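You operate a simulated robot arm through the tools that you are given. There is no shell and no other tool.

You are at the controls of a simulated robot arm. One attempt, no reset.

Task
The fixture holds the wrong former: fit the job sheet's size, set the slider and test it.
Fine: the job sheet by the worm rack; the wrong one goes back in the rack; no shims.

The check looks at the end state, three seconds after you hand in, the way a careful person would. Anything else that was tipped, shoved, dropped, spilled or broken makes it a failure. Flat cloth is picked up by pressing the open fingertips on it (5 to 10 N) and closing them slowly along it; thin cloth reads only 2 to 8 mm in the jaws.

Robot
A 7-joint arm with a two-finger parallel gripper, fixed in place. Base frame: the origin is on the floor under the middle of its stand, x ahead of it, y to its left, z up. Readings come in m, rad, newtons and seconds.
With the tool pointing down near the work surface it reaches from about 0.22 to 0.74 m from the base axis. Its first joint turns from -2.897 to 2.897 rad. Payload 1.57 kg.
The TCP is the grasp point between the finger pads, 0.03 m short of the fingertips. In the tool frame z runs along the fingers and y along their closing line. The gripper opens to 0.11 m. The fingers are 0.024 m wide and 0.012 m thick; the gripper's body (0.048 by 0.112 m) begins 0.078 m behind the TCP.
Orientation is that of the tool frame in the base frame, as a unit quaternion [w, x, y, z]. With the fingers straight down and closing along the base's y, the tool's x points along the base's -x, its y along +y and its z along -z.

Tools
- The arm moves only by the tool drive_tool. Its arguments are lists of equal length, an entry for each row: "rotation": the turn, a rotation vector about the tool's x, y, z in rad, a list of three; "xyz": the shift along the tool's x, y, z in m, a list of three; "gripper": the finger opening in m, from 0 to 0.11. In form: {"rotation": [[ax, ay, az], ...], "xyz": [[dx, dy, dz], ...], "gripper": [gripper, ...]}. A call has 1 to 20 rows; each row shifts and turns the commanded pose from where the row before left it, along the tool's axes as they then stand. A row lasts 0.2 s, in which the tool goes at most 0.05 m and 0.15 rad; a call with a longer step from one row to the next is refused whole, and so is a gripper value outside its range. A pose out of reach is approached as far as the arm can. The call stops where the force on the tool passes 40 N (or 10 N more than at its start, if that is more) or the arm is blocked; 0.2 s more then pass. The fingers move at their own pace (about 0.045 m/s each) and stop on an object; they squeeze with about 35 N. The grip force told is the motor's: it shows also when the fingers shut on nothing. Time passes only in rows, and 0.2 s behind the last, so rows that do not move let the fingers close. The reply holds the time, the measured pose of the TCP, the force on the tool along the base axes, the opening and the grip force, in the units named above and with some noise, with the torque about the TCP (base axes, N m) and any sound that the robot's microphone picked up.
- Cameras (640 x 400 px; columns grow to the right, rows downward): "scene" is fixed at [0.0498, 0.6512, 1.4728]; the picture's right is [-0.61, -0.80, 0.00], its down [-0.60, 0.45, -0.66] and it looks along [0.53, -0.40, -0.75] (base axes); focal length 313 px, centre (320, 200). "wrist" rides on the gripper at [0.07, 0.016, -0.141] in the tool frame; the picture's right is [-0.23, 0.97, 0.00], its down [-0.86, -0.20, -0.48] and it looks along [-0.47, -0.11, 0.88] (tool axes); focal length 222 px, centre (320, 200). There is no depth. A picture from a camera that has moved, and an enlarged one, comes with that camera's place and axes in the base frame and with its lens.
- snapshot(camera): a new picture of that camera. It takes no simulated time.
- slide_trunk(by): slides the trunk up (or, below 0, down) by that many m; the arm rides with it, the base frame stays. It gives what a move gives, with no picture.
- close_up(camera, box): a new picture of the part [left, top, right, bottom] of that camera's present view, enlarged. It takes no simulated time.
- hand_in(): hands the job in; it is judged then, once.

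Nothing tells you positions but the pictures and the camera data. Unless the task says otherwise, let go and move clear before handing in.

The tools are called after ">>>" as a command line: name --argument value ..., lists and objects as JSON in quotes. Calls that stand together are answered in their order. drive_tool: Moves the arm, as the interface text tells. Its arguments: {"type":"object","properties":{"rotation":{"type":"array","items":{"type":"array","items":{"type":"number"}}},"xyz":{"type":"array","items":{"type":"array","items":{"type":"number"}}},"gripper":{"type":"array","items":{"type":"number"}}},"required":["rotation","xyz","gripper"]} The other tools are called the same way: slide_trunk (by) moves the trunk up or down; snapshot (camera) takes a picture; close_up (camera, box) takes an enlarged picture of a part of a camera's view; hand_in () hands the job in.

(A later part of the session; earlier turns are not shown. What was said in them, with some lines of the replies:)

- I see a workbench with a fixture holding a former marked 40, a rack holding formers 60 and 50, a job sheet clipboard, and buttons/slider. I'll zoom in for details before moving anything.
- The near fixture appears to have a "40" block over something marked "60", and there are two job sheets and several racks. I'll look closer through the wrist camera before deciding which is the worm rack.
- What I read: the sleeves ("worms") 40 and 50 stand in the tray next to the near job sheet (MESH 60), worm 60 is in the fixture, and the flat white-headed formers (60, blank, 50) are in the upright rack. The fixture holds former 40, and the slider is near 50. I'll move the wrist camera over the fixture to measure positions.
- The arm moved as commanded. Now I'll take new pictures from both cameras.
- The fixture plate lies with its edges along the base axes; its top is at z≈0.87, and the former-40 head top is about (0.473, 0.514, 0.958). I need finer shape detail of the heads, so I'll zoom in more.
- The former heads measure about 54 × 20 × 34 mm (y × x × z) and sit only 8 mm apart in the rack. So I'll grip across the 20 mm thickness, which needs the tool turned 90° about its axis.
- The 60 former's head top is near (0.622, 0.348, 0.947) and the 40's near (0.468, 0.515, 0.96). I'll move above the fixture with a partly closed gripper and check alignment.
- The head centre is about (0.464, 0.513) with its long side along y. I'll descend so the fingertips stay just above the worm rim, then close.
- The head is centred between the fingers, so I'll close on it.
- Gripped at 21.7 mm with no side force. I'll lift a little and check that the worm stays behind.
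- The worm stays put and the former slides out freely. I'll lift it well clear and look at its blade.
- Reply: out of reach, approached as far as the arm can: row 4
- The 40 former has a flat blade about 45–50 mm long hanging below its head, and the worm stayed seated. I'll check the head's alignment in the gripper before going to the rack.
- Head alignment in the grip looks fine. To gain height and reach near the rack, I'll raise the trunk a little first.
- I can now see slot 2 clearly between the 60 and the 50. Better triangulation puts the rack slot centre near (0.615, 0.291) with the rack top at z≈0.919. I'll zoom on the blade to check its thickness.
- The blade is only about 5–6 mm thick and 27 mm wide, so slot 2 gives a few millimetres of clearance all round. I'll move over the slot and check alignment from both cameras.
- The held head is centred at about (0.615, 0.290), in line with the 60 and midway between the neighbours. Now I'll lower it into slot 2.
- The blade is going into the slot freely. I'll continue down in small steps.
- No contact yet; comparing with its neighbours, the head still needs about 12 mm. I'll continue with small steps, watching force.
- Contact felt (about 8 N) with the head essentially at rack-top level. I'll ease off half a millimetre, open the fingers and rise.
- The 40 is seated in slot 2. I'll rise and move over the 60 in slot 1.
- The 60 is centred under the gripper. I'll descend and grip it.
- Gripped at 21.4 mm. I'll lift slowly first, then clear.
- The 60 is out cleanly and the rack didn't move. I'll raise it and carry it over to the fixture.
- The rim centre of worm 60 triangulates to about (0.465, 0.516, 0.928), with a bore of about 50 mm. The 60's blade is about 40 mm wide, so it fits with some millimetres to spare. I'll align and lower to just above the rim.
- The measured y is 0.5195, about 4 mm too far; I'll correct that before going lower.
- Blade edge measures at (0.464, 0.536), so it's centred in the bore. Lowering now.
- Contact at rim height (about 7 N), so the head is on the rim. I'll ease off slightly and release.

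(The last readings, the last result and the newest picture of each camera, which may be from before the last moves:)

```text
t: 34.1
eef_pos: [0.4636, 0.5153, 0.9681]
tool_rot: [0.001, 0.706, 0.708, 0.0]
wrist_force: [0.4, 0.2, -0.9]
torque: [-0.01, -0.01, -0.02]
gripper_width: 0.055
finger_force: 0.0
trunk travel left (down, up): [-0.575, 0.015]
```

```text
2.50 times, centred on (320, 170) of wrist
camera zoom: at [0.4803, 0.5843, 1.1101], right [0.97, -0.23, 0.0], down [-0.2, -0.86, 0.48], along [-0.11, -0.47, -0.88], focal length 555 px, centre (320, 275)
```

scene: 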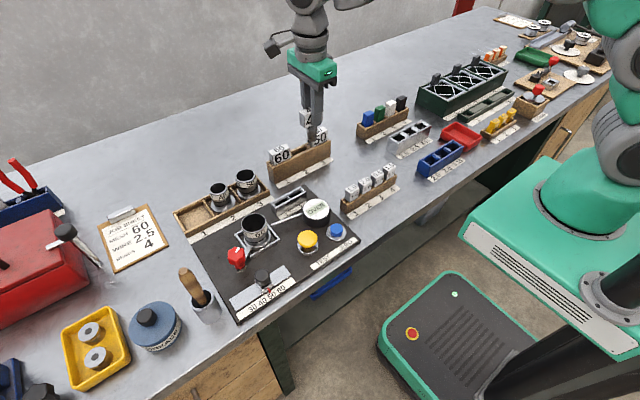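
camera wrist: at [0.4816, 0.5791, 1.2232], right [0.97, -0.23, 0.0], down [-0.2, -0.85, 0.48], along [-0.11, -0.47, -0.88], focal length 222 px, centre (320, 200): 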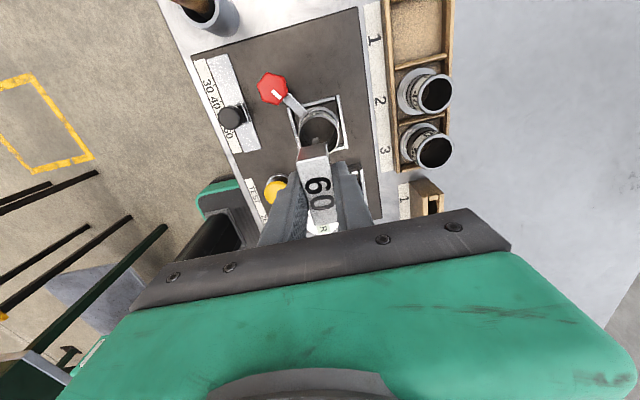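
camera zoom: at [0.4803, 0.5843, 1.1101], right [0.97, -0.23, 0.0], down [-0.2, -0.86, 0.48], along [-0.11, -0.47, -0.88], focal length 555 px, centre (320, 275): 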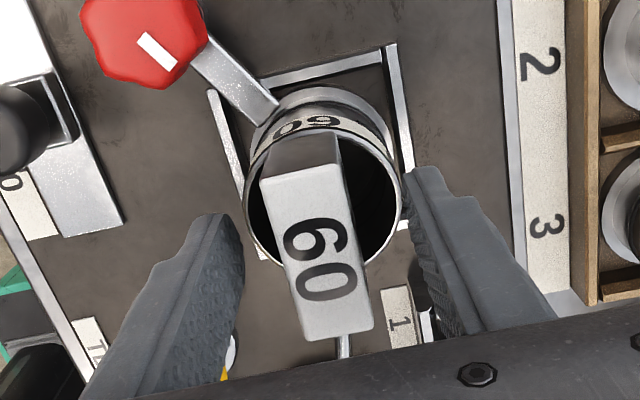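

Released; the 60 stands in the worm. I'll rise clear and check it from the scene camera.

>>> drive_tool --rotation '[[0, 0, 0], [0, 0, 0], [0, 0, 0], [0, 0, 0], [0, 0, 0]]' --xyz '[[0, 0, -0.02], [0, 0, -0.03], [0, 0, -0.03], [0, 0, -0.02], [0, 0, 0]]' --gripper '[0.06, 0.06, 0.06, 0.06, 0.06]'

>>> close_up --camera "scene" --box '[230, 190, 290, 250]'

>>> close_up --camera "wrist" --box '[270, 80, 370, 200]'

>>> close_up --camera "scene" --box '[260, 110, 350, 200]'

```text
t: 35.3
eef_pos: [0.4642, 0.5141, 1.0692]
tool_rot: [-0.001, 0.706, 0.708, 0.0]
wrist_force: [0.1, 0.5, -0.1]
torque: [0.0, 0.04, 0.01]
gripper_width: 0.0599
finger_force: 0.0
trunk travel left (down, up): [-0.575, 0.015]
```

```text
6.67 times, centred on (260, 220) of scene
camera zoom: at [0.0498, 0.6512, 1.4728], right [-0.61, -0.8, 0.0], down [-0.6, 0.45, -0.66], along [0.53, -0.4, -0.75], focal length 2089 px, centre (720, 67)
```

zoom: 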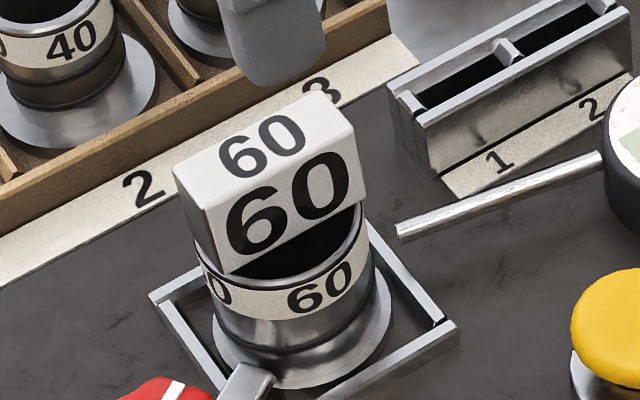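

```text
3.33 times, centred on (320, 140) of wrist
camera zoom: at [0.4806, 0.5845, 1.2116], right [0.97, -0.23, 0.0], down [-0.2, -0.86, 0.48], along [-0.11, -0.47, -0.88], focal length 740 px, centre (320, 400)
```

zoom: 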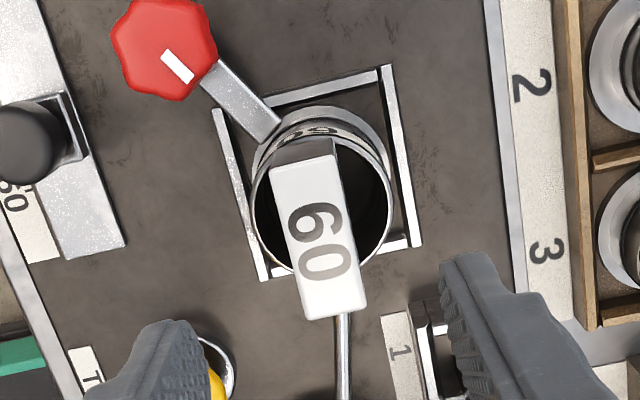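

```text
4.44 times, centred on (305, 155) of scene
camera zoom: at [0.0498, 0.6512, 1.4728], right [-0.61, -0.8, 0.0], down [-0.6, 0.45, -0.66], along [0.53, -0.4, -0.75], focal length 1392 px, centre (387, 400)
```

zoom: 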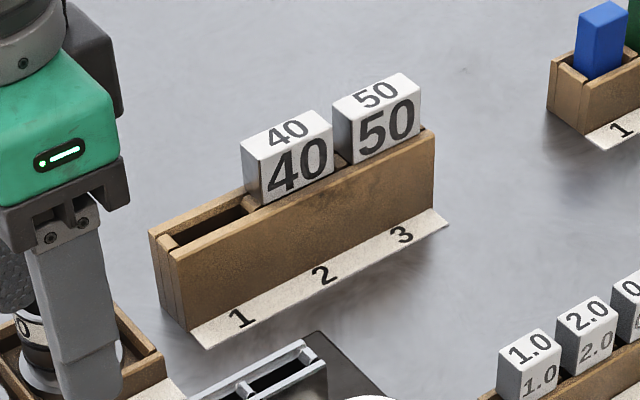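

Former 60 is seated in the fixture just as the 40 was, and 40 is in rack slot 2. Next is the slider: I'll move over its knob and turn the tool back so the fingers close along y.

>>> drive_tool --rotation '[[0, 0, 0], [0, 0, 0], [0, 0, 0], [0, 0, -0.1428], [0, 0, -0.1428], [0, 0, -0.1428], [0, 0, -0.1428], [0, 0, -0.1428], [0, 0, -0.1428], [0, 0, -0.1428], [0, 0, -0.1428], [0, 0, -0.1428], [0, 0, -0.1428], [0, 0, -0.1428], [0, 0, 0]]' --xyz '[[0.016, -0.038, 0], [0.016, -0.038, 0], [0.016, -0.038, 0], [0, 0, 0], [0, 0, 0], [0, 0, 0], [0, 0, 0], [0, 0, 0], [0, 0, 0], [0, 0, 0], [0, 0, 0], [0, 0, 0], [0, 0, 0], [0, 0, 0], [0, 0, 0]]' --gripper '[0.06, 0.06, 0.06, 0.06, 0.06, 0.06, 0.06, 0.06, 0.06, 0.06, 0.06, 0.06, 0.06, 0.06, 0.06]'

>>> snapshot --camera "wrist"

>>> close_up --camera "wrist" --box '[250, 80, 390, 220]'

>>> close_up --camera "scene" --box '[220, 230, 300, 310]'

```text
t: 38.5
eef_pos: [0.3497, 0.5624, 1.0693]
tool_rot: [0.0, -0.002, 1.0, 0.0]
wrist_force: [-1.1, -0.3, 0.1]
torque: [-0.02, -0.01, -0.02]
gripper_width: 0.0601
finger_force: 0.1
trunk travel left (down, up): [-0.575, 0.015]
```

```text
taken
camera wrist: at [0.2804, 0.579, 1.2102], right [0.22, 0.97, 0.0], down [0.86, -0.2, 0.48], along [0.47, -0.11, -0.88], focal length 222 px, centre (320, 200)
```

wrist: 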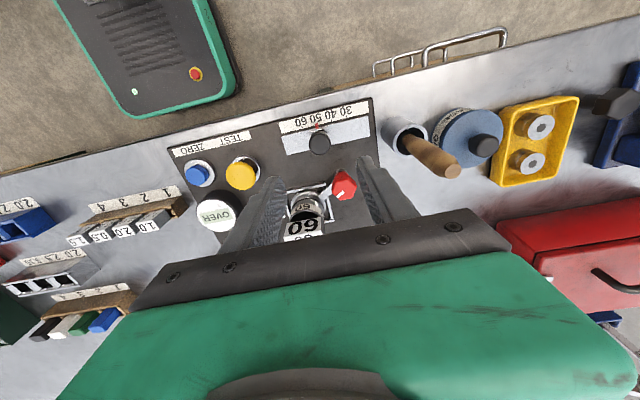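

```text
2.86 times, centred on (320, 150) of wrist
camera zoom: at [0.2804, 0.579, 1.2102], right [0.22, 0.97, 0.0], down [0.86, -0.2, 0.48], along [0.47, -0.11, -0.88], focal length 635 px, centre (320, 343)
```

zoom: 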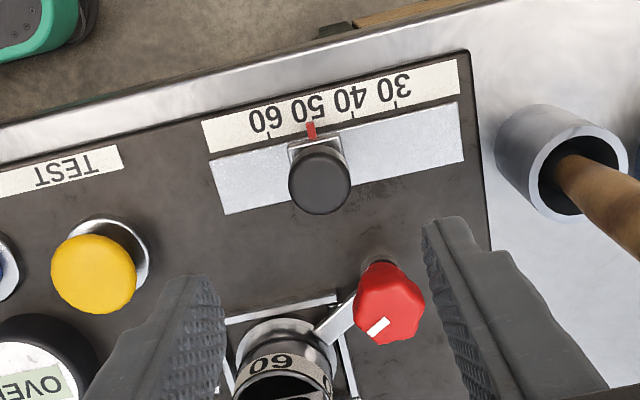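

```text
5.00 times, centred on (260, 270) of scene
camera zoom: at [0.0498, 0.6512, 1.4728], right [-0.61, -0.8, 0.0], down [-0.6, 0.45, -0.66], along [0.53, -0.4, -0.75], focal length 1566 px, centre (620, -150)
```

zoom: 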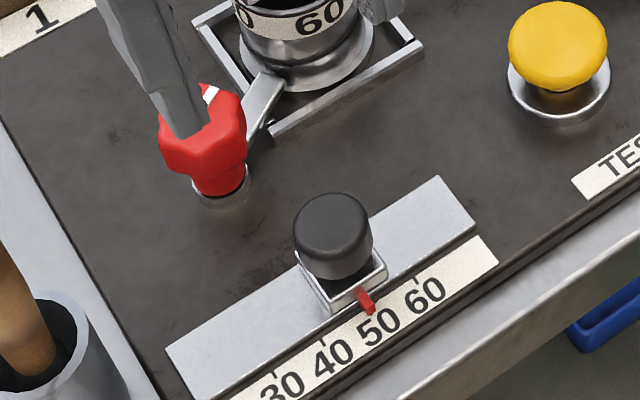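

The knob centre is about (0.352, 0.562), top at z≈0.919, right under the TCP. I'll lower so the fingertips straddle the knob without touching the rail.

>>> drive_tool --rotation '[[0, 0, 0], [0, 0, 0], [0, 0, 0], [0, 0, 0], [0, 0, 0], [0, 0, 0]]' --xyz '[[-0.0015, 0, 0.03], [0, 0, 0.03], [0, 0, 0.03], [0, 0, 0.025], [0, 0, 0.018], [0, 0, 0]]' --gripper '[0.06, 0.06, 0.06, 0.06, 0.06, 0.06]'

>>> close_up --camera "wrist" --box '[220, 60, 420, 260]'

>>> close_up --camera "scene" --box '[220, 230, 300, 310]'

```text
t: 39.9
eef_pos: [0.3518, 0.5622, 0.9348]
tool_rot: [-0.001, -0.001, 1.0, 0.0]
wrist_force: [-0.7, -0.3, 1.0]
torque: [-0.03, 0.0, 0.01]
gripper_width: 0.0601
finger_force: 0.0
trunk travel left (down, up): [-0.575, 0.015]
```

```text
2.00 times, centred on (320, 160) of wrist
camera zoom: at [0.2833, 0.5793, 1.0773], right [0.23, 0.97, 0.0], down [0.86, -0.2, 0.48], along [0.47, -0.11, -0.88], focal length 444 px, centre (320, 280)
```

zoom: 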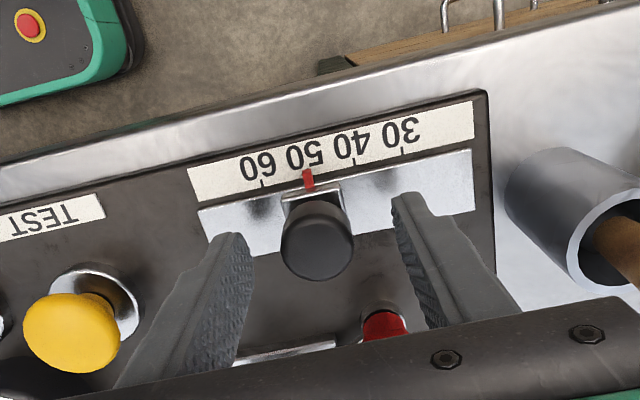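

```text
5.00 times, centred on (260, 270) of scene
camera zoom: at [0.0498, 0.6512, 1.4728], right [-0.61, -0.8, 0.0], down [-0.6, 0.45, -0.66], along [0.53, -0.4, -0.75], focal length 1566 px, centre (620, -150)
```

zoom: 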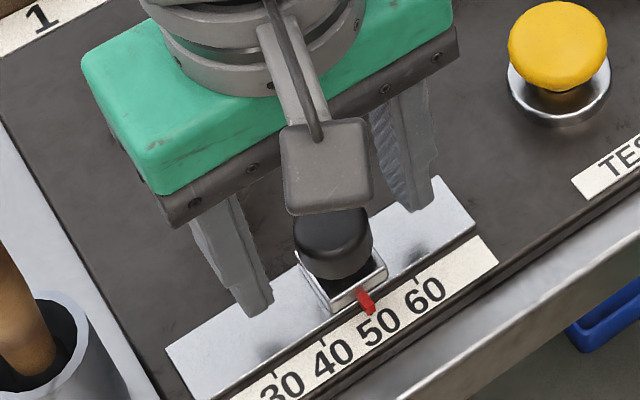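

>>> drive_tool --rotation '[[0, 0, 0], [0, 0, 0], [0, 0, 0], [0, 0, 0], [0, 0, 0]]' --xyz '[[0, 0, 0.002], [0, 0, 0], [0, 0, 0], [0, 0, 0], [0, 0, 0]]' --gripper '[0.045, 0.035, 0.02, 0.02, 0.02]'

>>> close_up --camera "wrist" --box '[250, 90, 390, 210]'

```text
t: 41.1
eef_pos: [0.3528, 0.5613, 0.9337]
tool_rot: [0.0, 0.0, 1.0, -0.001]
wrist_force: [0.1, -2.5, -0.2]
torque: [-0.11, 0.08, -0.04]
gripper_width: 0.029
finger_force: 37.6
trunk travel left (down, up): [-0.575, 0.015]
```

```text
3.33 times, centred on (320, 150) of wrist
camera zoom: at [0.2831, 0.5788, 1.0754], right [0.23, 0.97, 0.0], down [0.86, -0.2, 0.48], along [0.47, -0.11, -0.88], focal length 740 px, centre (320, 367)
```

zoom: 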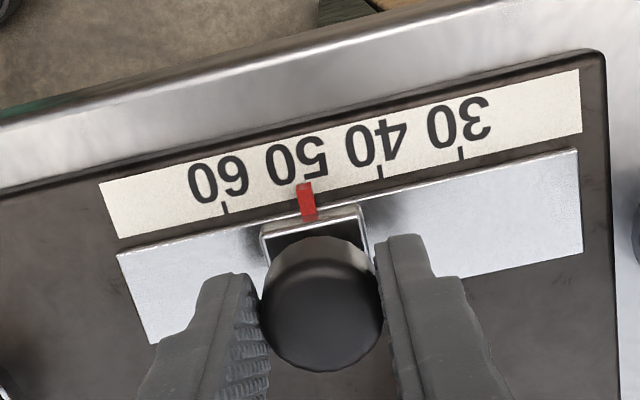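

>>> drive_tool --rotation '[[0, 0, 0], [0, 0, 0], [0, 0, 0], [0, 0, 0], [0, 0, 0], [0, 0, 0]]' --xyz '[[0, -0.004, 0], [0, -0.004, 0], [0, -0.004, 0], [0, -0.004, 0], [0, -0.004, 0], [0, 0, 0]]' --gripper '[0.02, 0.02, 0.02, 0.02, 0.02, 0.02]'

>>> close_up --camera "wrist" --box '[250, 90, 390, 210]'

>>> close_up --camera "scene" --box '[230, 250, 300, 310]'

```text
t: 42.5
eef_pos: [0.3527, 0.5424, 0.9332]
tool_rot: [0.0, 0.001, 1.0, 0.0]
wrist_force: [5.3, -0.3, 0.5]
torque: [-0.06, -0.65, -0.04]
gripper_width: 0.029
finger_force: 38.7
trunk travel left (down, up): [-0.575, 0.015]
```

```text
3.33 times, centred on (320, 150) of wrist
camera zoom: at [0.2831, 0.559, 1.0754], right [0.23, 0.97, 0.0], down [0.85, -0.2, 0.48], along [0.47, -0.11, -0.88], focal length 740 px, centre (320, 367)
```

zoom: 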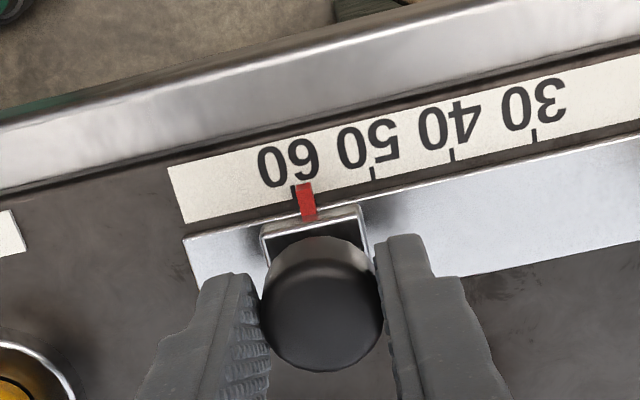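

```text
6.67 times, centred on (265, 280) of scene
camera zoom: at [0.0498, 0.6512, 1.4728], right [-0.61, -0.8, 0.0], down [-0.6, 0.45, -0.66], along [0.53, -0.4, -0.75], focal length 2089 px, centre (687, -333)
```

zoom: 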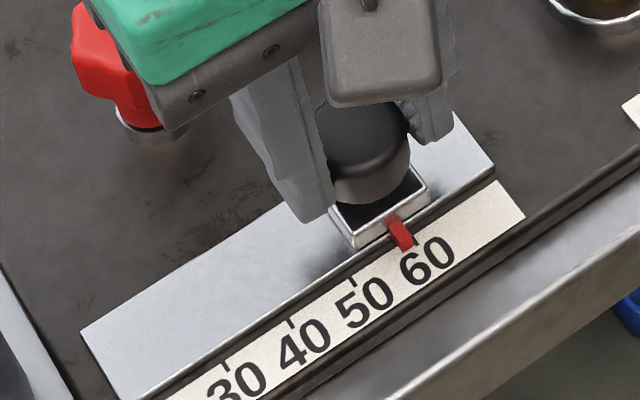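

Pointer is just short of 60. I'll zoom in to measure the remainder.

>>> close_up --camera "wrist" --box '[295, 115, 345, 165]'

>>> close_up --camera "scene" --box '[260, 265, 290, 295]'

```text
8.00 times, centred on (320, 140) of wrist
camera zoom: at [0.2831, 0.559, 1.0754], right [0.23, 0.97, 0.0], down [0.85, -0.2, 0.48], along [0.47, -0.11, -0.88], focal length 1777 px, centre (320, 680)
```

zoom: 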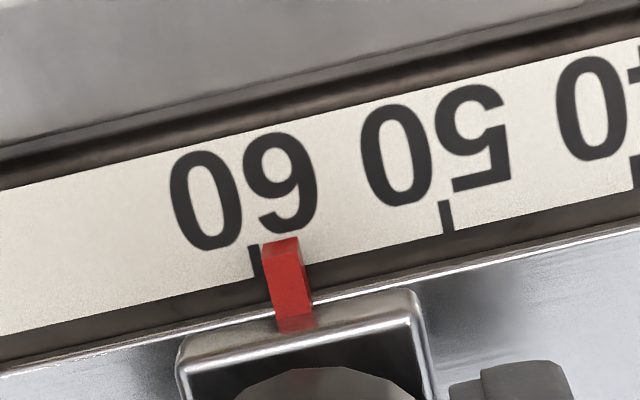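

```text
13.33 times, centred on (275, 280) of scene
camera zoom: at [0.0498, 0.6512, 1.4728], right [-0.61, -0.8, 0.0], down [-0.6, 0.45, -0.66], along [0.53, -0.4, -0.75], focal length 4177 px, centre (920, -867)
```

zoom: 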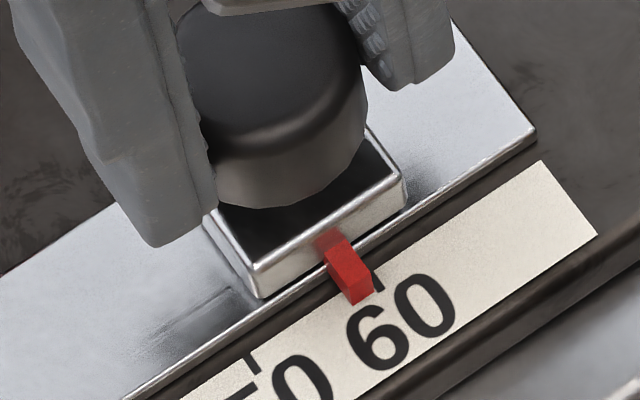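

Both views say the pointer is still about 3–4 mm short of the 60 tick. I'll move it 3 mm and re-measure.

>>> drive_tool --rotation '[[0, 0, 0], [0, 0, 0], [0, 0, 0]]' --xyz '[[0, -0.0015, 0], [0, -0.0015, 0], [0, 0, 0]]' --gripper '[0.02, 0.02, 0.02]'

>>> close_up --camera "wrist" --box '[295, 115, 345, 165]'

>>> close_up --camera "scene" --box '[260, 265, 290, 295]'

```text
t: 43.3
eef_pos: [0.3522, 0.5388, 0.9348]
tool_rot: [0.0, 0.0, 1.0, 0.002]
wrist_force: [10.6, -1.3, 4.0]
torque: [-0.05, -0.16, -0.02]
gripper_width: 0.0291
finger_force: 38.6
trunk travel left (down, up): [-0.575, 0.015]
```

```text
8.00 times, centred on (320, 140) of wrist
camera zoom: at [0.283, 0.556, 1.0754], right [0.23, 0.97, 0.0], down [0.85, -0.2, 0.48], along [0.47, -0.11, -0.88], focal length 1777 px, centre (320, 680)
```

zoom: 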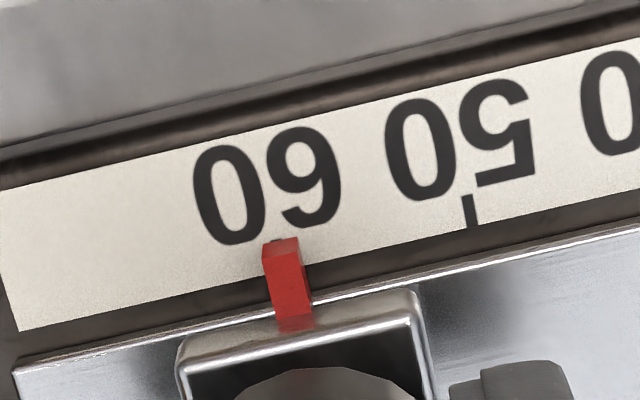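

```text
13.33 times, centred on (275, 280) of scene
camera zoom: at [0.0498, 0.6512, 1.4728], right [-0.61, -0.8, 0.0], down [-0.6, 0.45, -0.66], along [0.53, -0.4, -0.75], focal length 4177 px, centre (920, -867)
```

zoom: 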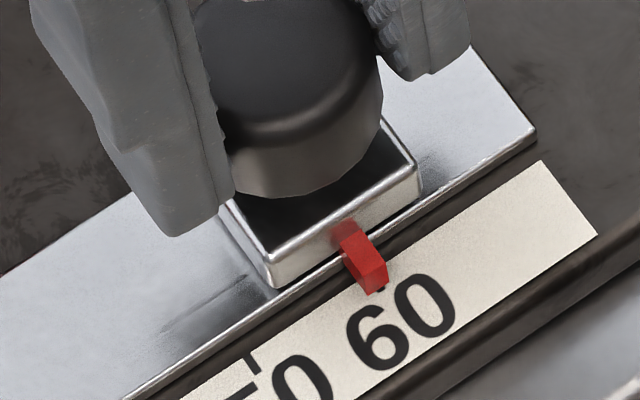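

>>> drive_tool --rotation '[[0, 0, 0], [0, 0, 0], [0, 0, 0]]' --xyz '[[-0.0008, -0.0012, 0], [0, 0, 0], [0, 0, 0]]' --gripper '[0.02, 0.02, 0.02]'

>>> close_up --camera "wrist" --box '[295, 115, 345, 165]'

>>> close_up --camera "scene" --box '[260, 265, 290, 295]'

```text
t: 44.1
eef_pos: [0.352, 0.5387, 0.933]
tool_rot: [0.0, -0.001, 1.0, 0.001]
wrist_force: [10.1, 3.5, 7.6]
torque: [0.1, -0.34, 0.02]
gripper_width: 0.0293
finger_force: 39.3
trunk travel left (down, up): [-0.575, 0.015]
```

```text
8.00 times, centred on (320, 140) of wrist
camera zoom: at [0.2829, 0.5553, 1.0754], right [0.23, 0.97, 0.0], down [0.85, -0.2, 0.48], along [0.47, -0.11, -0.88], focal length 1777 px, centre (320, 680)
```

zoom: 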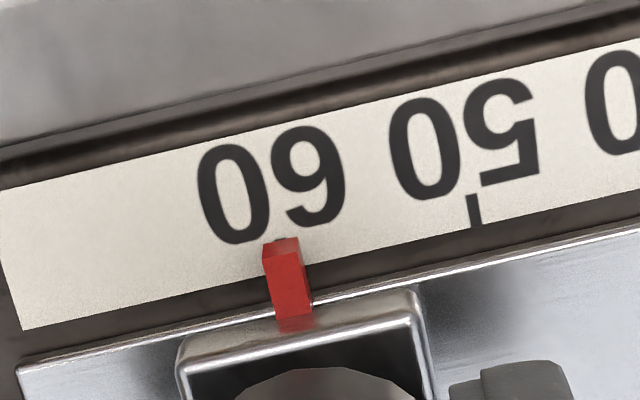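

```text
13.33 times, centred on (275, 280) of scene
camera zoom: at [0.0498, 0.6512, 1.4728], right [-0.61, -0.8, 0.0], down [-0.6, 0.45, -0.66], along [0.53, -0.4, -0.75], focal length 4177 px, centre (920, -867)
```

zoom: 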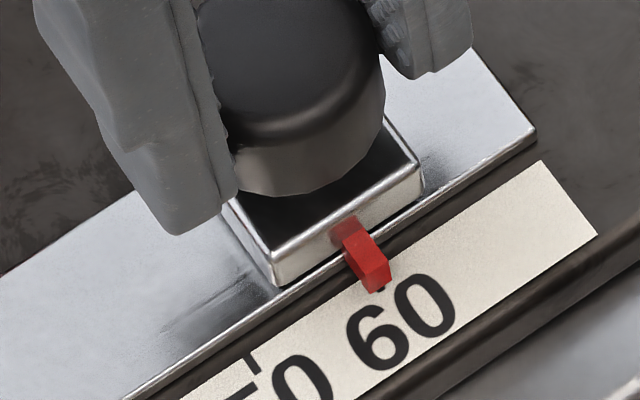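

>>> drive_tool --rotation '[[0, 0, 0], [0, 0, 0], [0, 0, 0]]' --xyz '[[0, -0.0008, 0], [0, 0, 0], [0, 0, 0]]' --gripper '[0.02, 0.02, 0.02]'

>>> close_up --camera "wrist" --box '[295, 115, 345, 165]'

>>> close_up --camera "scene" --box '[260, 265, 290, 295]'

```text
t: 44.9
eef_pos: [0.3523, 0.5387, 0.9335]
tool_rot: [0.0, 0.0, 1.0, 0.0]
wrist_force: [10.4, 9.1, 8.7]
torque: [0.32, -0.39, 0.06]
gripper_width: 0.0291
finger_force: 38.9
trunk travel left (down, up): [-0.575, 0.015]
```

```text
8.00 times, centred on (320, 140) of wrist
camera zoom: at [0.2828, 0.5552, 1.0754], right [0.23, 0.97, 0.0], down [0.85, -0.2, 0.48], along [0.47, -0.11, -0.88], focal length 1777 px, centre (320, 680)
```

zoom: 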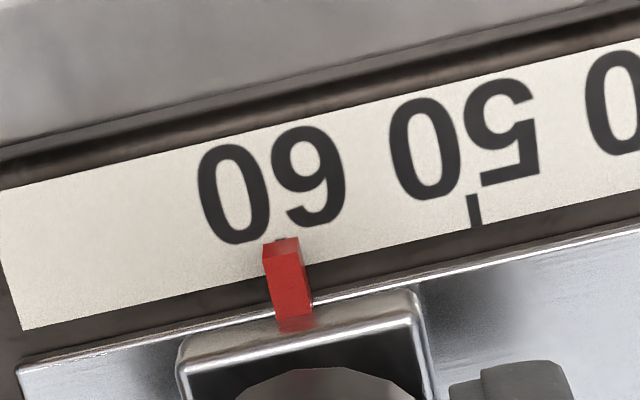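

```text
13.33 times, centred on (275, 280) of scene
camera zoom: at [0.0498, 0.6512, 1.4728], right [-0.61, -0.8, 0.0], down [-0.6, 0.45, -0.66], along [0.53, -0.4, -0.75], focal length 4177 px, centre (920, -867)
```

zoom: 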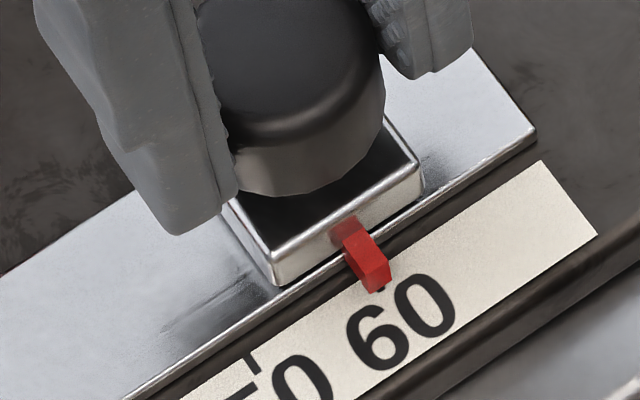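

Pushing further only raises the force (9 N) with no motion: the slider is at its end stop, with the pointer at 60. I'll release the knob and rise.

>>> drive_tool --rotation '[[0, 0, 0], [0, 0, 0], [0, 0, 0], [0, 0, 0], [0, 0, 0], [0, 0, 0], [0, 0, 0], [0, 0, 0]]' --xyz '[[0, 0.0008, 0], [0, 0, 0], [0, 0, 0], [0, 0, 0], [0, 0, -0.02], [0, 0, -0.03], [0, 0, -0.03], [0, 0, 0]]' --gripper '[0.02, 0.035, 0.05, 0.06, 0.06, 0.06, 0.06, 0.06]'

>>> close_up --camera "wrist" --box '[270, 90, 370, 170]'

>>> close_up --camera "scene" --box '[255, 255, 295, 295]'

>>> snapshot --camera "scene"

```text
t: 46.7
eef_pos: [0.3513, 0.5393, 1.0141]
tool_rot: [0.0, 0.0, 1.0, 0.0]
wrist_force: [0.9, 0.9, 1.1]
torque: [0.05, 0.01, 0.02]
gripper_width: 0.0598
finger_force: 0.0
trunk travel left (down, up): [-0.575, 0.015]
```

```text
5.00 times, centred on (320, 130) of wrist
camera zoom: at [0.2818, 0.5554, 1.1562], right [0.23, 0.97, 0.0], down [0.86, -0.2, 0.48], along [0.47, -0.11, -0.88], focal length 1111 px, centre (320, 550)
```

zoom: 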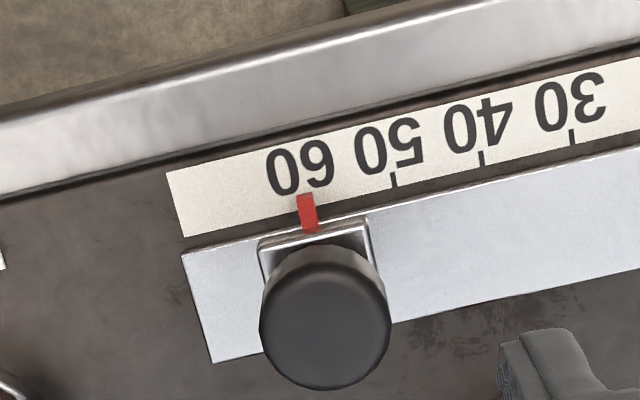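

```text
10.00 times, centred on (275, 275) of scene
camera zoom: at [0.0498, 0.6512, 1.4728], right [-0.61, -0.8, 0.0], down [-0.6, 0.45, -0.66], along [0.53, -0.4, -0.75], focal length 3133 px, centre (770, -550)
```

zoom: 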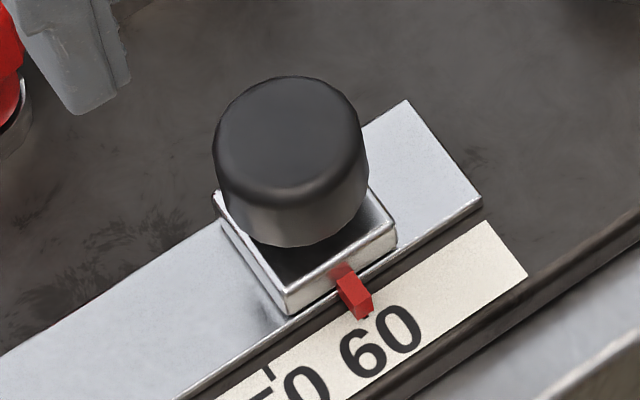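

```text
taken
```

scene: 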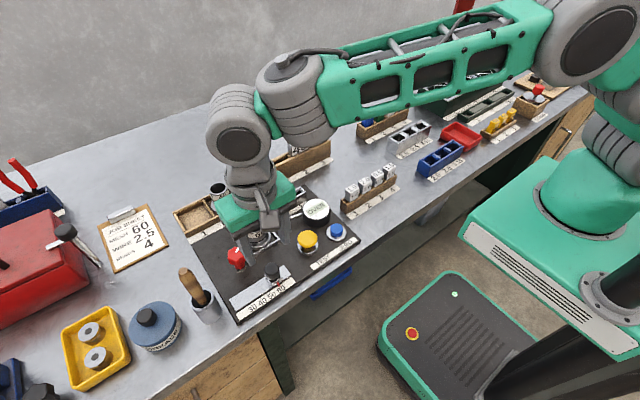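

The pointer lines up with the 60 tick. Now I'll close the fingers and go over the yellow TEST button.

>>> drive_tool --rotation '[[0, 0, 0], [0, 0, 0], [0, 0, 0], [0, 0, 0], [0, 0, 0]]' --xyz '[[-0.0086, -0.034, 0], [-0.0086, -0.034, 0], [-0.0086, -0.034, 0], [0, 0, 0], [0, 0, 0]]' --gripper '[0.04, 0.02, 0.0, 0.0, 0.0]'

>>> close_up --camera "wrist" --box '[230, 80, 410, 240]'

>>> close_up --camera "scene" --box '[260, 180, 360, 270]'

```text
t: 47.9
eef_pos: [0.377, 0.4347, 1.0134]
tool_rot: [0.0, 0.0, 1.0, 0.0]
wrist_force: [-0.3, -0.1, 0.3]
torque: [0.03, -0.01, 0.0]
gripper_width: 0.0
finger_force: 21.6
trunk travel left (down, up): [-0.575, 0.015]
```

```text
2.50 times, centred on (320, 160) of wrist
camera zoom: at [0.3071, 0.4522, 1.155], right [0.23, 0.97, 0.0], down [0.86, -0.2, 0.48], along [0.47, -0.11, -0.88], focal length 555 px, centre (320, 300)
```

zoom: 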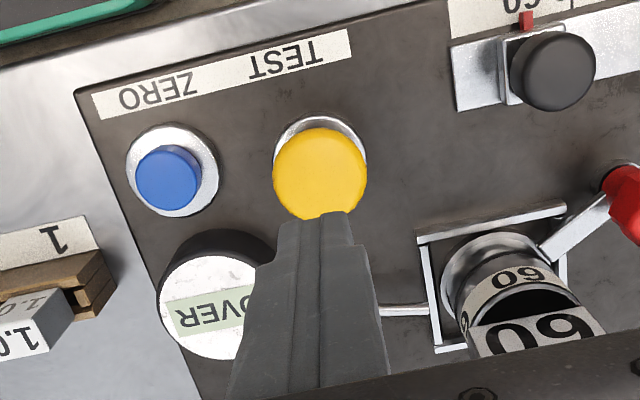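

```text
4.44 times, centred on (310, 225) of scene
camera zoom: at [0.0498, 0.6512, 1.4728], right [-0.61, -0.8, 0.0], down [-0.6, 0.45, -0.66], along [0.53, -0.4, -0.75], focal length 1392 px, centre (364, 89)
```

zoom: 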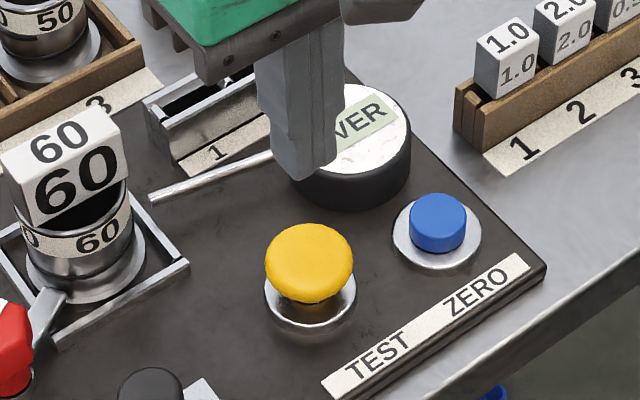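

The button centre is about (0.375, 0.437). I'll come down to just above it, then press in small steps.

>>> drive_tool --rotation '[[0, 0, 0], [0, 0, 0], [0, 0, 0], [0, 0, 0], [0, 0, 0], [0, 0, 0]]' --xyz '[[0.002, 0.0023, 0.02], [0, 0, 0.02], [0, 0, 0.02], [0, 0, 0.004], [0, 0, 0.002], [0, 0, 0]]' --gripper '[0.0, 0.0, 0.0, 0.0, 0.0, 0.0]'

>>> close_up --camera "scene" --box '[280, 200, 340, 260]'

```text
t: 49.3
eef_pos: [0.3761, 0.4377, 0.9478]
tool_rot: [0.001, 0.0, 1.0, 0.0]
wrist_force: [-0.3, -0.1, -0.5]
torque: [-0.01, 0.01, 0.02]
gripper_width: 0.0
finger_force: 21.8
trunk travel left (down, up): [-0.575, 0.015]
```

```text
6.67 times, centred on (310, 230) of scene
camera zoom: at [0.0498, 0.6512, 1.4728], right [-0.61, -0.8, 0.0], down [-0.6, 0.45, -0.66], along [0.53, -0.4, -0.75], focal length 2089 px, centre (387, 0)
```

zoom: 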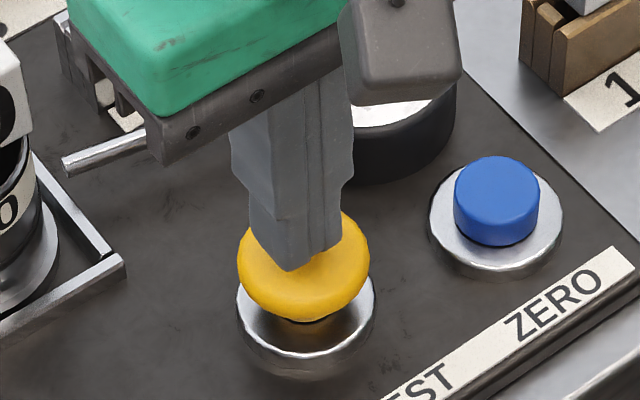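

>>> drive_tool --rotation '[[0, 0, 0], [0, 0, 0], [0, 0, 0], [0, 0, 0], [0, 0, 0], [0, 0, 0]]' --xyz '[[0, 0, 0.002], [0, 0, 0.002], [0, 0, 0.002], [0, 0, 0.002], [0, 0, 0.002], [0, 0, 0]]' --gripper '[0.0, 0.0, 0.0, 0.0, 0.0, 0.0]'

>>> close_up --camera "scene" --box '[280, 190, 350, 260]'

>>> close_up --camera "wrist" --box '[210, 80, 410, 260]'

```text
t: 50.7
eef_pos: [0.3765, 0.4393, 0.9375]
tool_rot: [0.001, 0.0, 1.0, 0.002]
wrist_force: [1.0, 0.7, 3.6]
torque: [0.02, -0.01, 0.02]
gripper_width: 0.0
finger_force: 21.4
trunk travel left (down, up): [-0.575, 0.015]
heard: click
```

```text
5.71 times, centred on (315, 225) of scene
camera zoom: at [0.0498, 0.6512, 1.4728], right [-0.61, -0.8, 0.0], down [-0.6, 0.45, -0.66], along [0.53, -0.4, -0.75], focal length 1790 px, centre (349, 57)
```

zoom: 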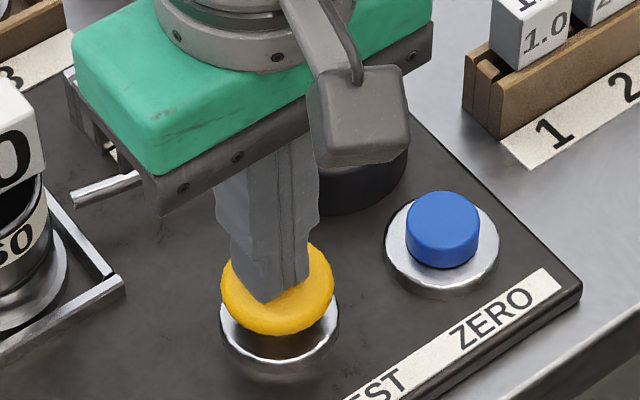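

```text
2.22 times, centred on (310, 170) of wrist
camera zoom: at [0.3067, 0.4554, 1.0796], right [0.23, 0.97, 0.0], down [0.85, -0.2, 0.48], along [0.47, -0.11, -0.88], focal length 494 px, centre (342, 267)
```

zoom: 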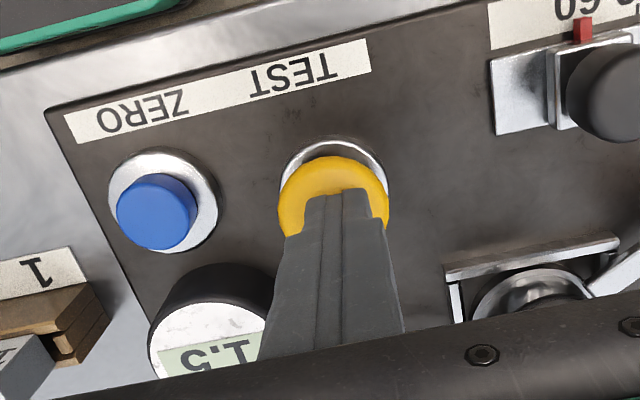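

A click was heard and the dial changed to something like "1.5". I'll lift off the button and read it.

>>> drive_tool --rotation '[[0, 0, 0], [0, 0, 0], [0, 0, 0], [0, 0, 0], [0, 0, 0], [0, 0, 0]]' --xyz '[[0, 0, -0.01], [0, 0, -0.02], [0, 0, -0.03], [0, 0, -0.03], [0.03, 0, -0.02], [0, 0, 0]]' --gripper '[0.0, 0.0, 0.0, 0.0, 0.0, 0.0]'

>>> close_up --camera "scene" --box '[280, 180, 360, 260]'

>>> snapshot --camera "wrist"

>>> close_up --camera "scene" --box '[220, 180, 320, 290]'

```text
t: 52.1
eef_pos: [0.3459, 0.4384, 1.0469]
tool_rot: [0.0, 0.0, 1.0, 0.0]
wrist_force: [0.3, 0.7, -0.1]
torque: [0.03, 0.02, 0.0]
gripper_width: 0.0002
finger_force: 21.4
trunk travel left (down, up): [-0.575, 0.015]
```

```text
5.00 times, centred on (320, 220) of scene
camera zoom: at [0.0498, 0.6512, 1.4728], right [-0.61, -0.8, 0.0], down [-0.6, 0.45, -0.66], along [0.53, -0.4, -0.75], focal length 1566 px, centre (320, 100)
```

zoom: 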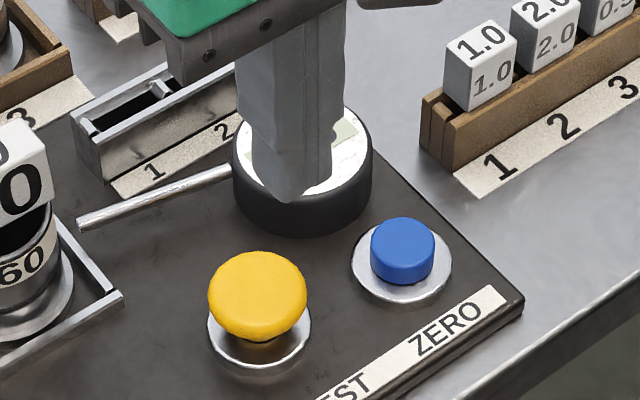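

```text
taken
camera wrist: at [0.2763, 0.4546, 1.1889], right [0.23, 0.97, 0.0], down [0.86, -0.2, 0.48], along [0.47, -0.11, -0.88], focal length 222 px, centre (320, 200)
```

wrist: 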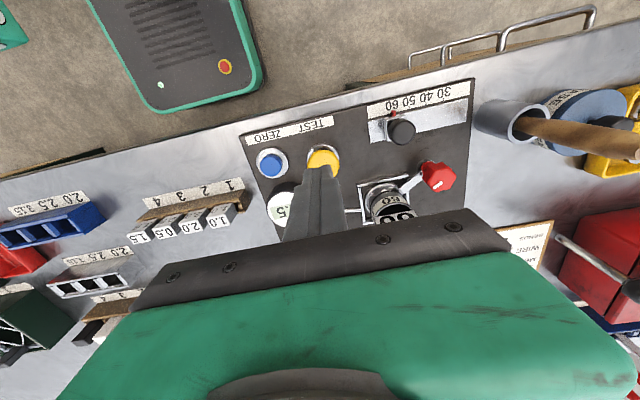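

```text
3.64 times, centred on (270, 235) of scene
camera zoom: at [0.0498, 0.6512, 1.4728], right [-0.61, -0.8, 0.0], down [-0.6, 0.45, -0.66], along [0.53, -0.4, -0.75], focal length 1139 px, centre (502, 73)
```

zoom: 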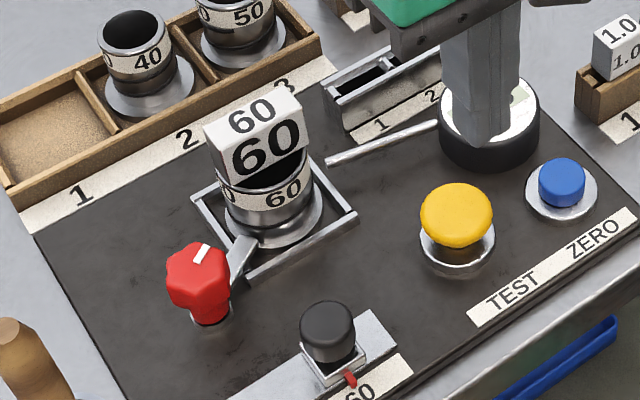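

>>> drive_tool --rotation '[[0, 0, 0], [0, 0, 0], [0, 0, 0], [0, 0, 0]]' --xyz '[[0.035, 0, -0.03], [0.035, 0, -0.03], [0.02, 0, -0.03], [0, 0, 0]]' --gripper '[0.0, 0.0, 0.0, 0.0]'

>>> close_up --camera "scene" --box '[290, 180, 350, 240]'

>>> snapshot --camera "scene"

>>> snapshot --camera "wrist"

```text
t: 53.1
eef_pos: [0.2568, 0.4383, 1.1367]
tool_rot: [-0.001, 0.001, 1.0, 0.0]
wrist_force: [-0.2, 0.7, 0.1]
torque: [0.0, 0.02, -0.01]
gripper_width: 0.0003
finger_force: 20.7
trunk travel left (down, up): [-0.575, 0.015]
```

```text
6.67 times, centred on (320, 210) of scene
camera zoom: at [0.0498, 0.6512, 1.4728], right [-0.61, -0.8, 0.0], down [-0.6, 0.45, -0.66], along [0.53, -0.4, -0.75], focal length 2089 px, centre (320, 133)
```

zoom: 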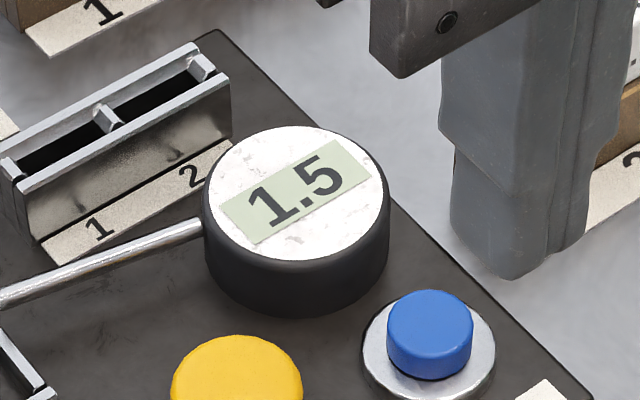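

```text
taken
```

scene: 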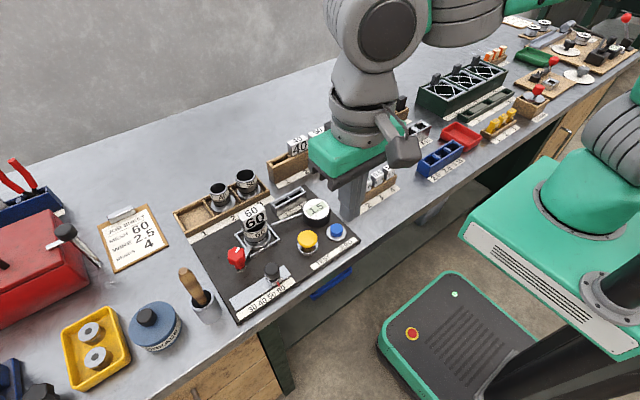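

```text
taken
camera wrist: at [0.1868, 0.4547, 1.2779], right [0.23, 0.97, 0.0], down [0.86, -0.2, 0.48], along [0.47, -0.11, -0.88], focal length 222 px, centre (320, 200)
```

wrist: 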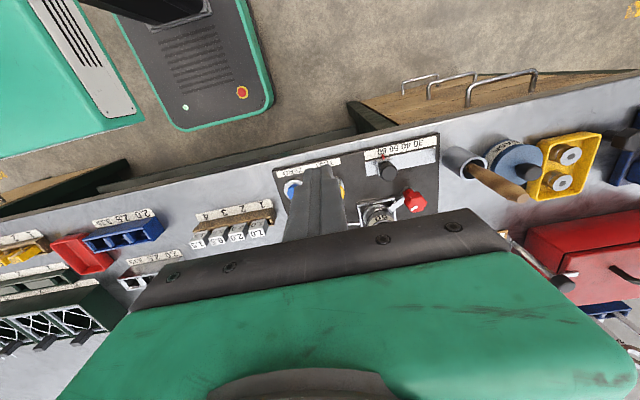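

The dial now reads 1.5 after the test with former 60 and the slider at 60. The sheet says no shims, so I leave it at that. I'll do one last check of the rack, fixture and slider.

>>> drive_tool --rotation '[[0, 0, 0], [0, 0, 0], [0, 0, 0], [0, 0, 0], [0, 0, 0]]' --xyz '[[0, -0.04, -0.01], [0, -0.04, -0.01], [0, -0.04, 0], [0, 0, 0], [0, 0, 0]]' --gripper '[0.03, 0.03, 0.03, 0.03, 0.03]'

>>> close_up --camera "scene" --box '[170, 120, 370, 330]'

>>> close_up --camera "scene" --box '[255, 120, 345, 200]'

>>> close_up --camera "scene" --box '[235, 195, 335, 295]'

```text
t: 54.3
eef_pos: [0.2555, 0.3182, 1.1566]
tool_rot: [0.0, -0.001, 1.0, 0.0]
wrist_force: [0.5, 0.1, 0.0]
torque: [-0.03, -0.01, -0.01]
gripper_width: 0.0301
finger_force: 0.1
trunk travel left (down, up): [-0.575, 0.015]
```

```text
1.90 times, centred on (270, 225) of scene
camera zoom: at [0.0498, 0.6512, 1.4728], right [-0.61, -0.8, 0.0], down [-0.6, 0.45, -0.66], along [0.53, -0.4, -0.75], focal length 597 px, centre (415, 152)
```

zoom: 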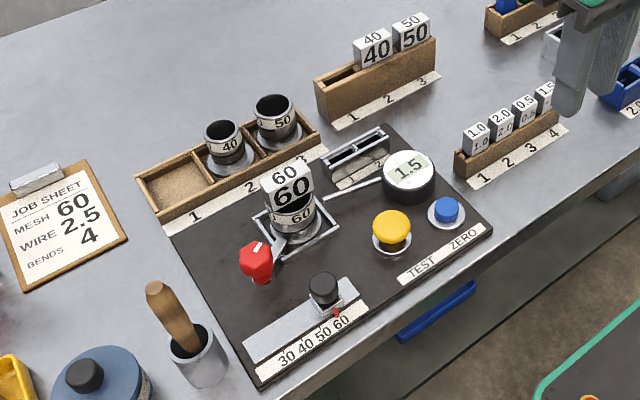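

```text
5.00 times, centred on (300, 160) of scene
camera zoom: at [0.0498, 0.6512, 1.4728], right [-0.61, -0.8, 0.0], down [-0.6, 0.45, -0.66], along [0.53, -0.4, -0.75], focal length 1566 px, centre (420, 400)
```

zoom: 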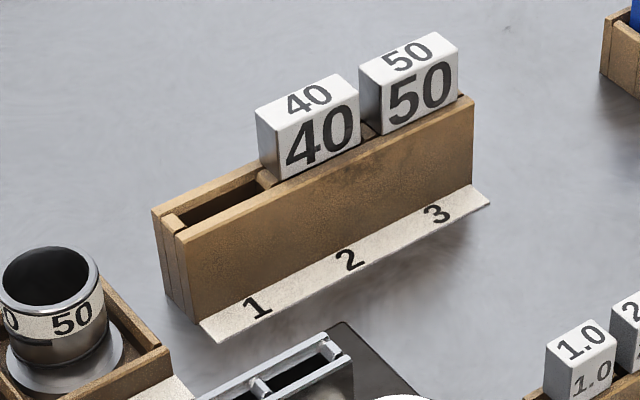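

```text
4.00 times, centred on (285, 245) of scene
camera zoom: at [0.0498, 0.6512, 1.4728], right [-0.61, -0.8, 0.0], down [-0.6, 0.45, -0.66], along [0.53, -0.4, -0.75], focal length 1253 px, centre (460, 20)
```

zoom: 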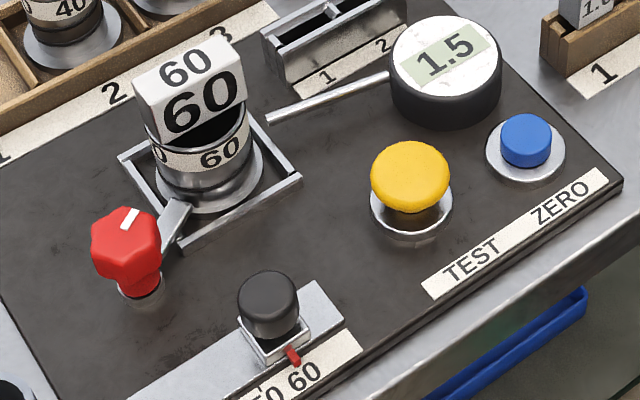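

Everything is in place: former 60 in the worm, former 40 seated in rack slot 2, the slider at 60, the test run (dial 1.5), and the shims untouched. The arm is clear, so I'm handing in.

>>> hand_in

```text
The job is handed in.
```

I swapped the wrong former for the job sheet's size, set the slider to 60 and ran the test. The dial reads 1.5, where it read OVER before the swap. I've handed the job in and have no result from the check yet.

- **Job sheet:** I took the sheet beside the tray of numbered sleeves as the one by the worm rack. It says MESH 60. The other sheet, at the far end of the bench, says 40.
- **Former:** The 60 from rack slot 1 is now seated in the fixture. The wrong one, the 40, is in rack slot 2, which was the empty slot at the start.
- **Slider:** It is at its end stop, with the pointer on the 60 mark.
- **Test:** I pressed TEST once and heard a click. I did not press ZERO or repeat the test.
- **Shims:** None were used. I took the 1.5 to be the size of shim the fixture would normally call for, so I left it as it was.

Nothing else on the bench moved as far as I could see. The arm had let go and was clear before I handed in.
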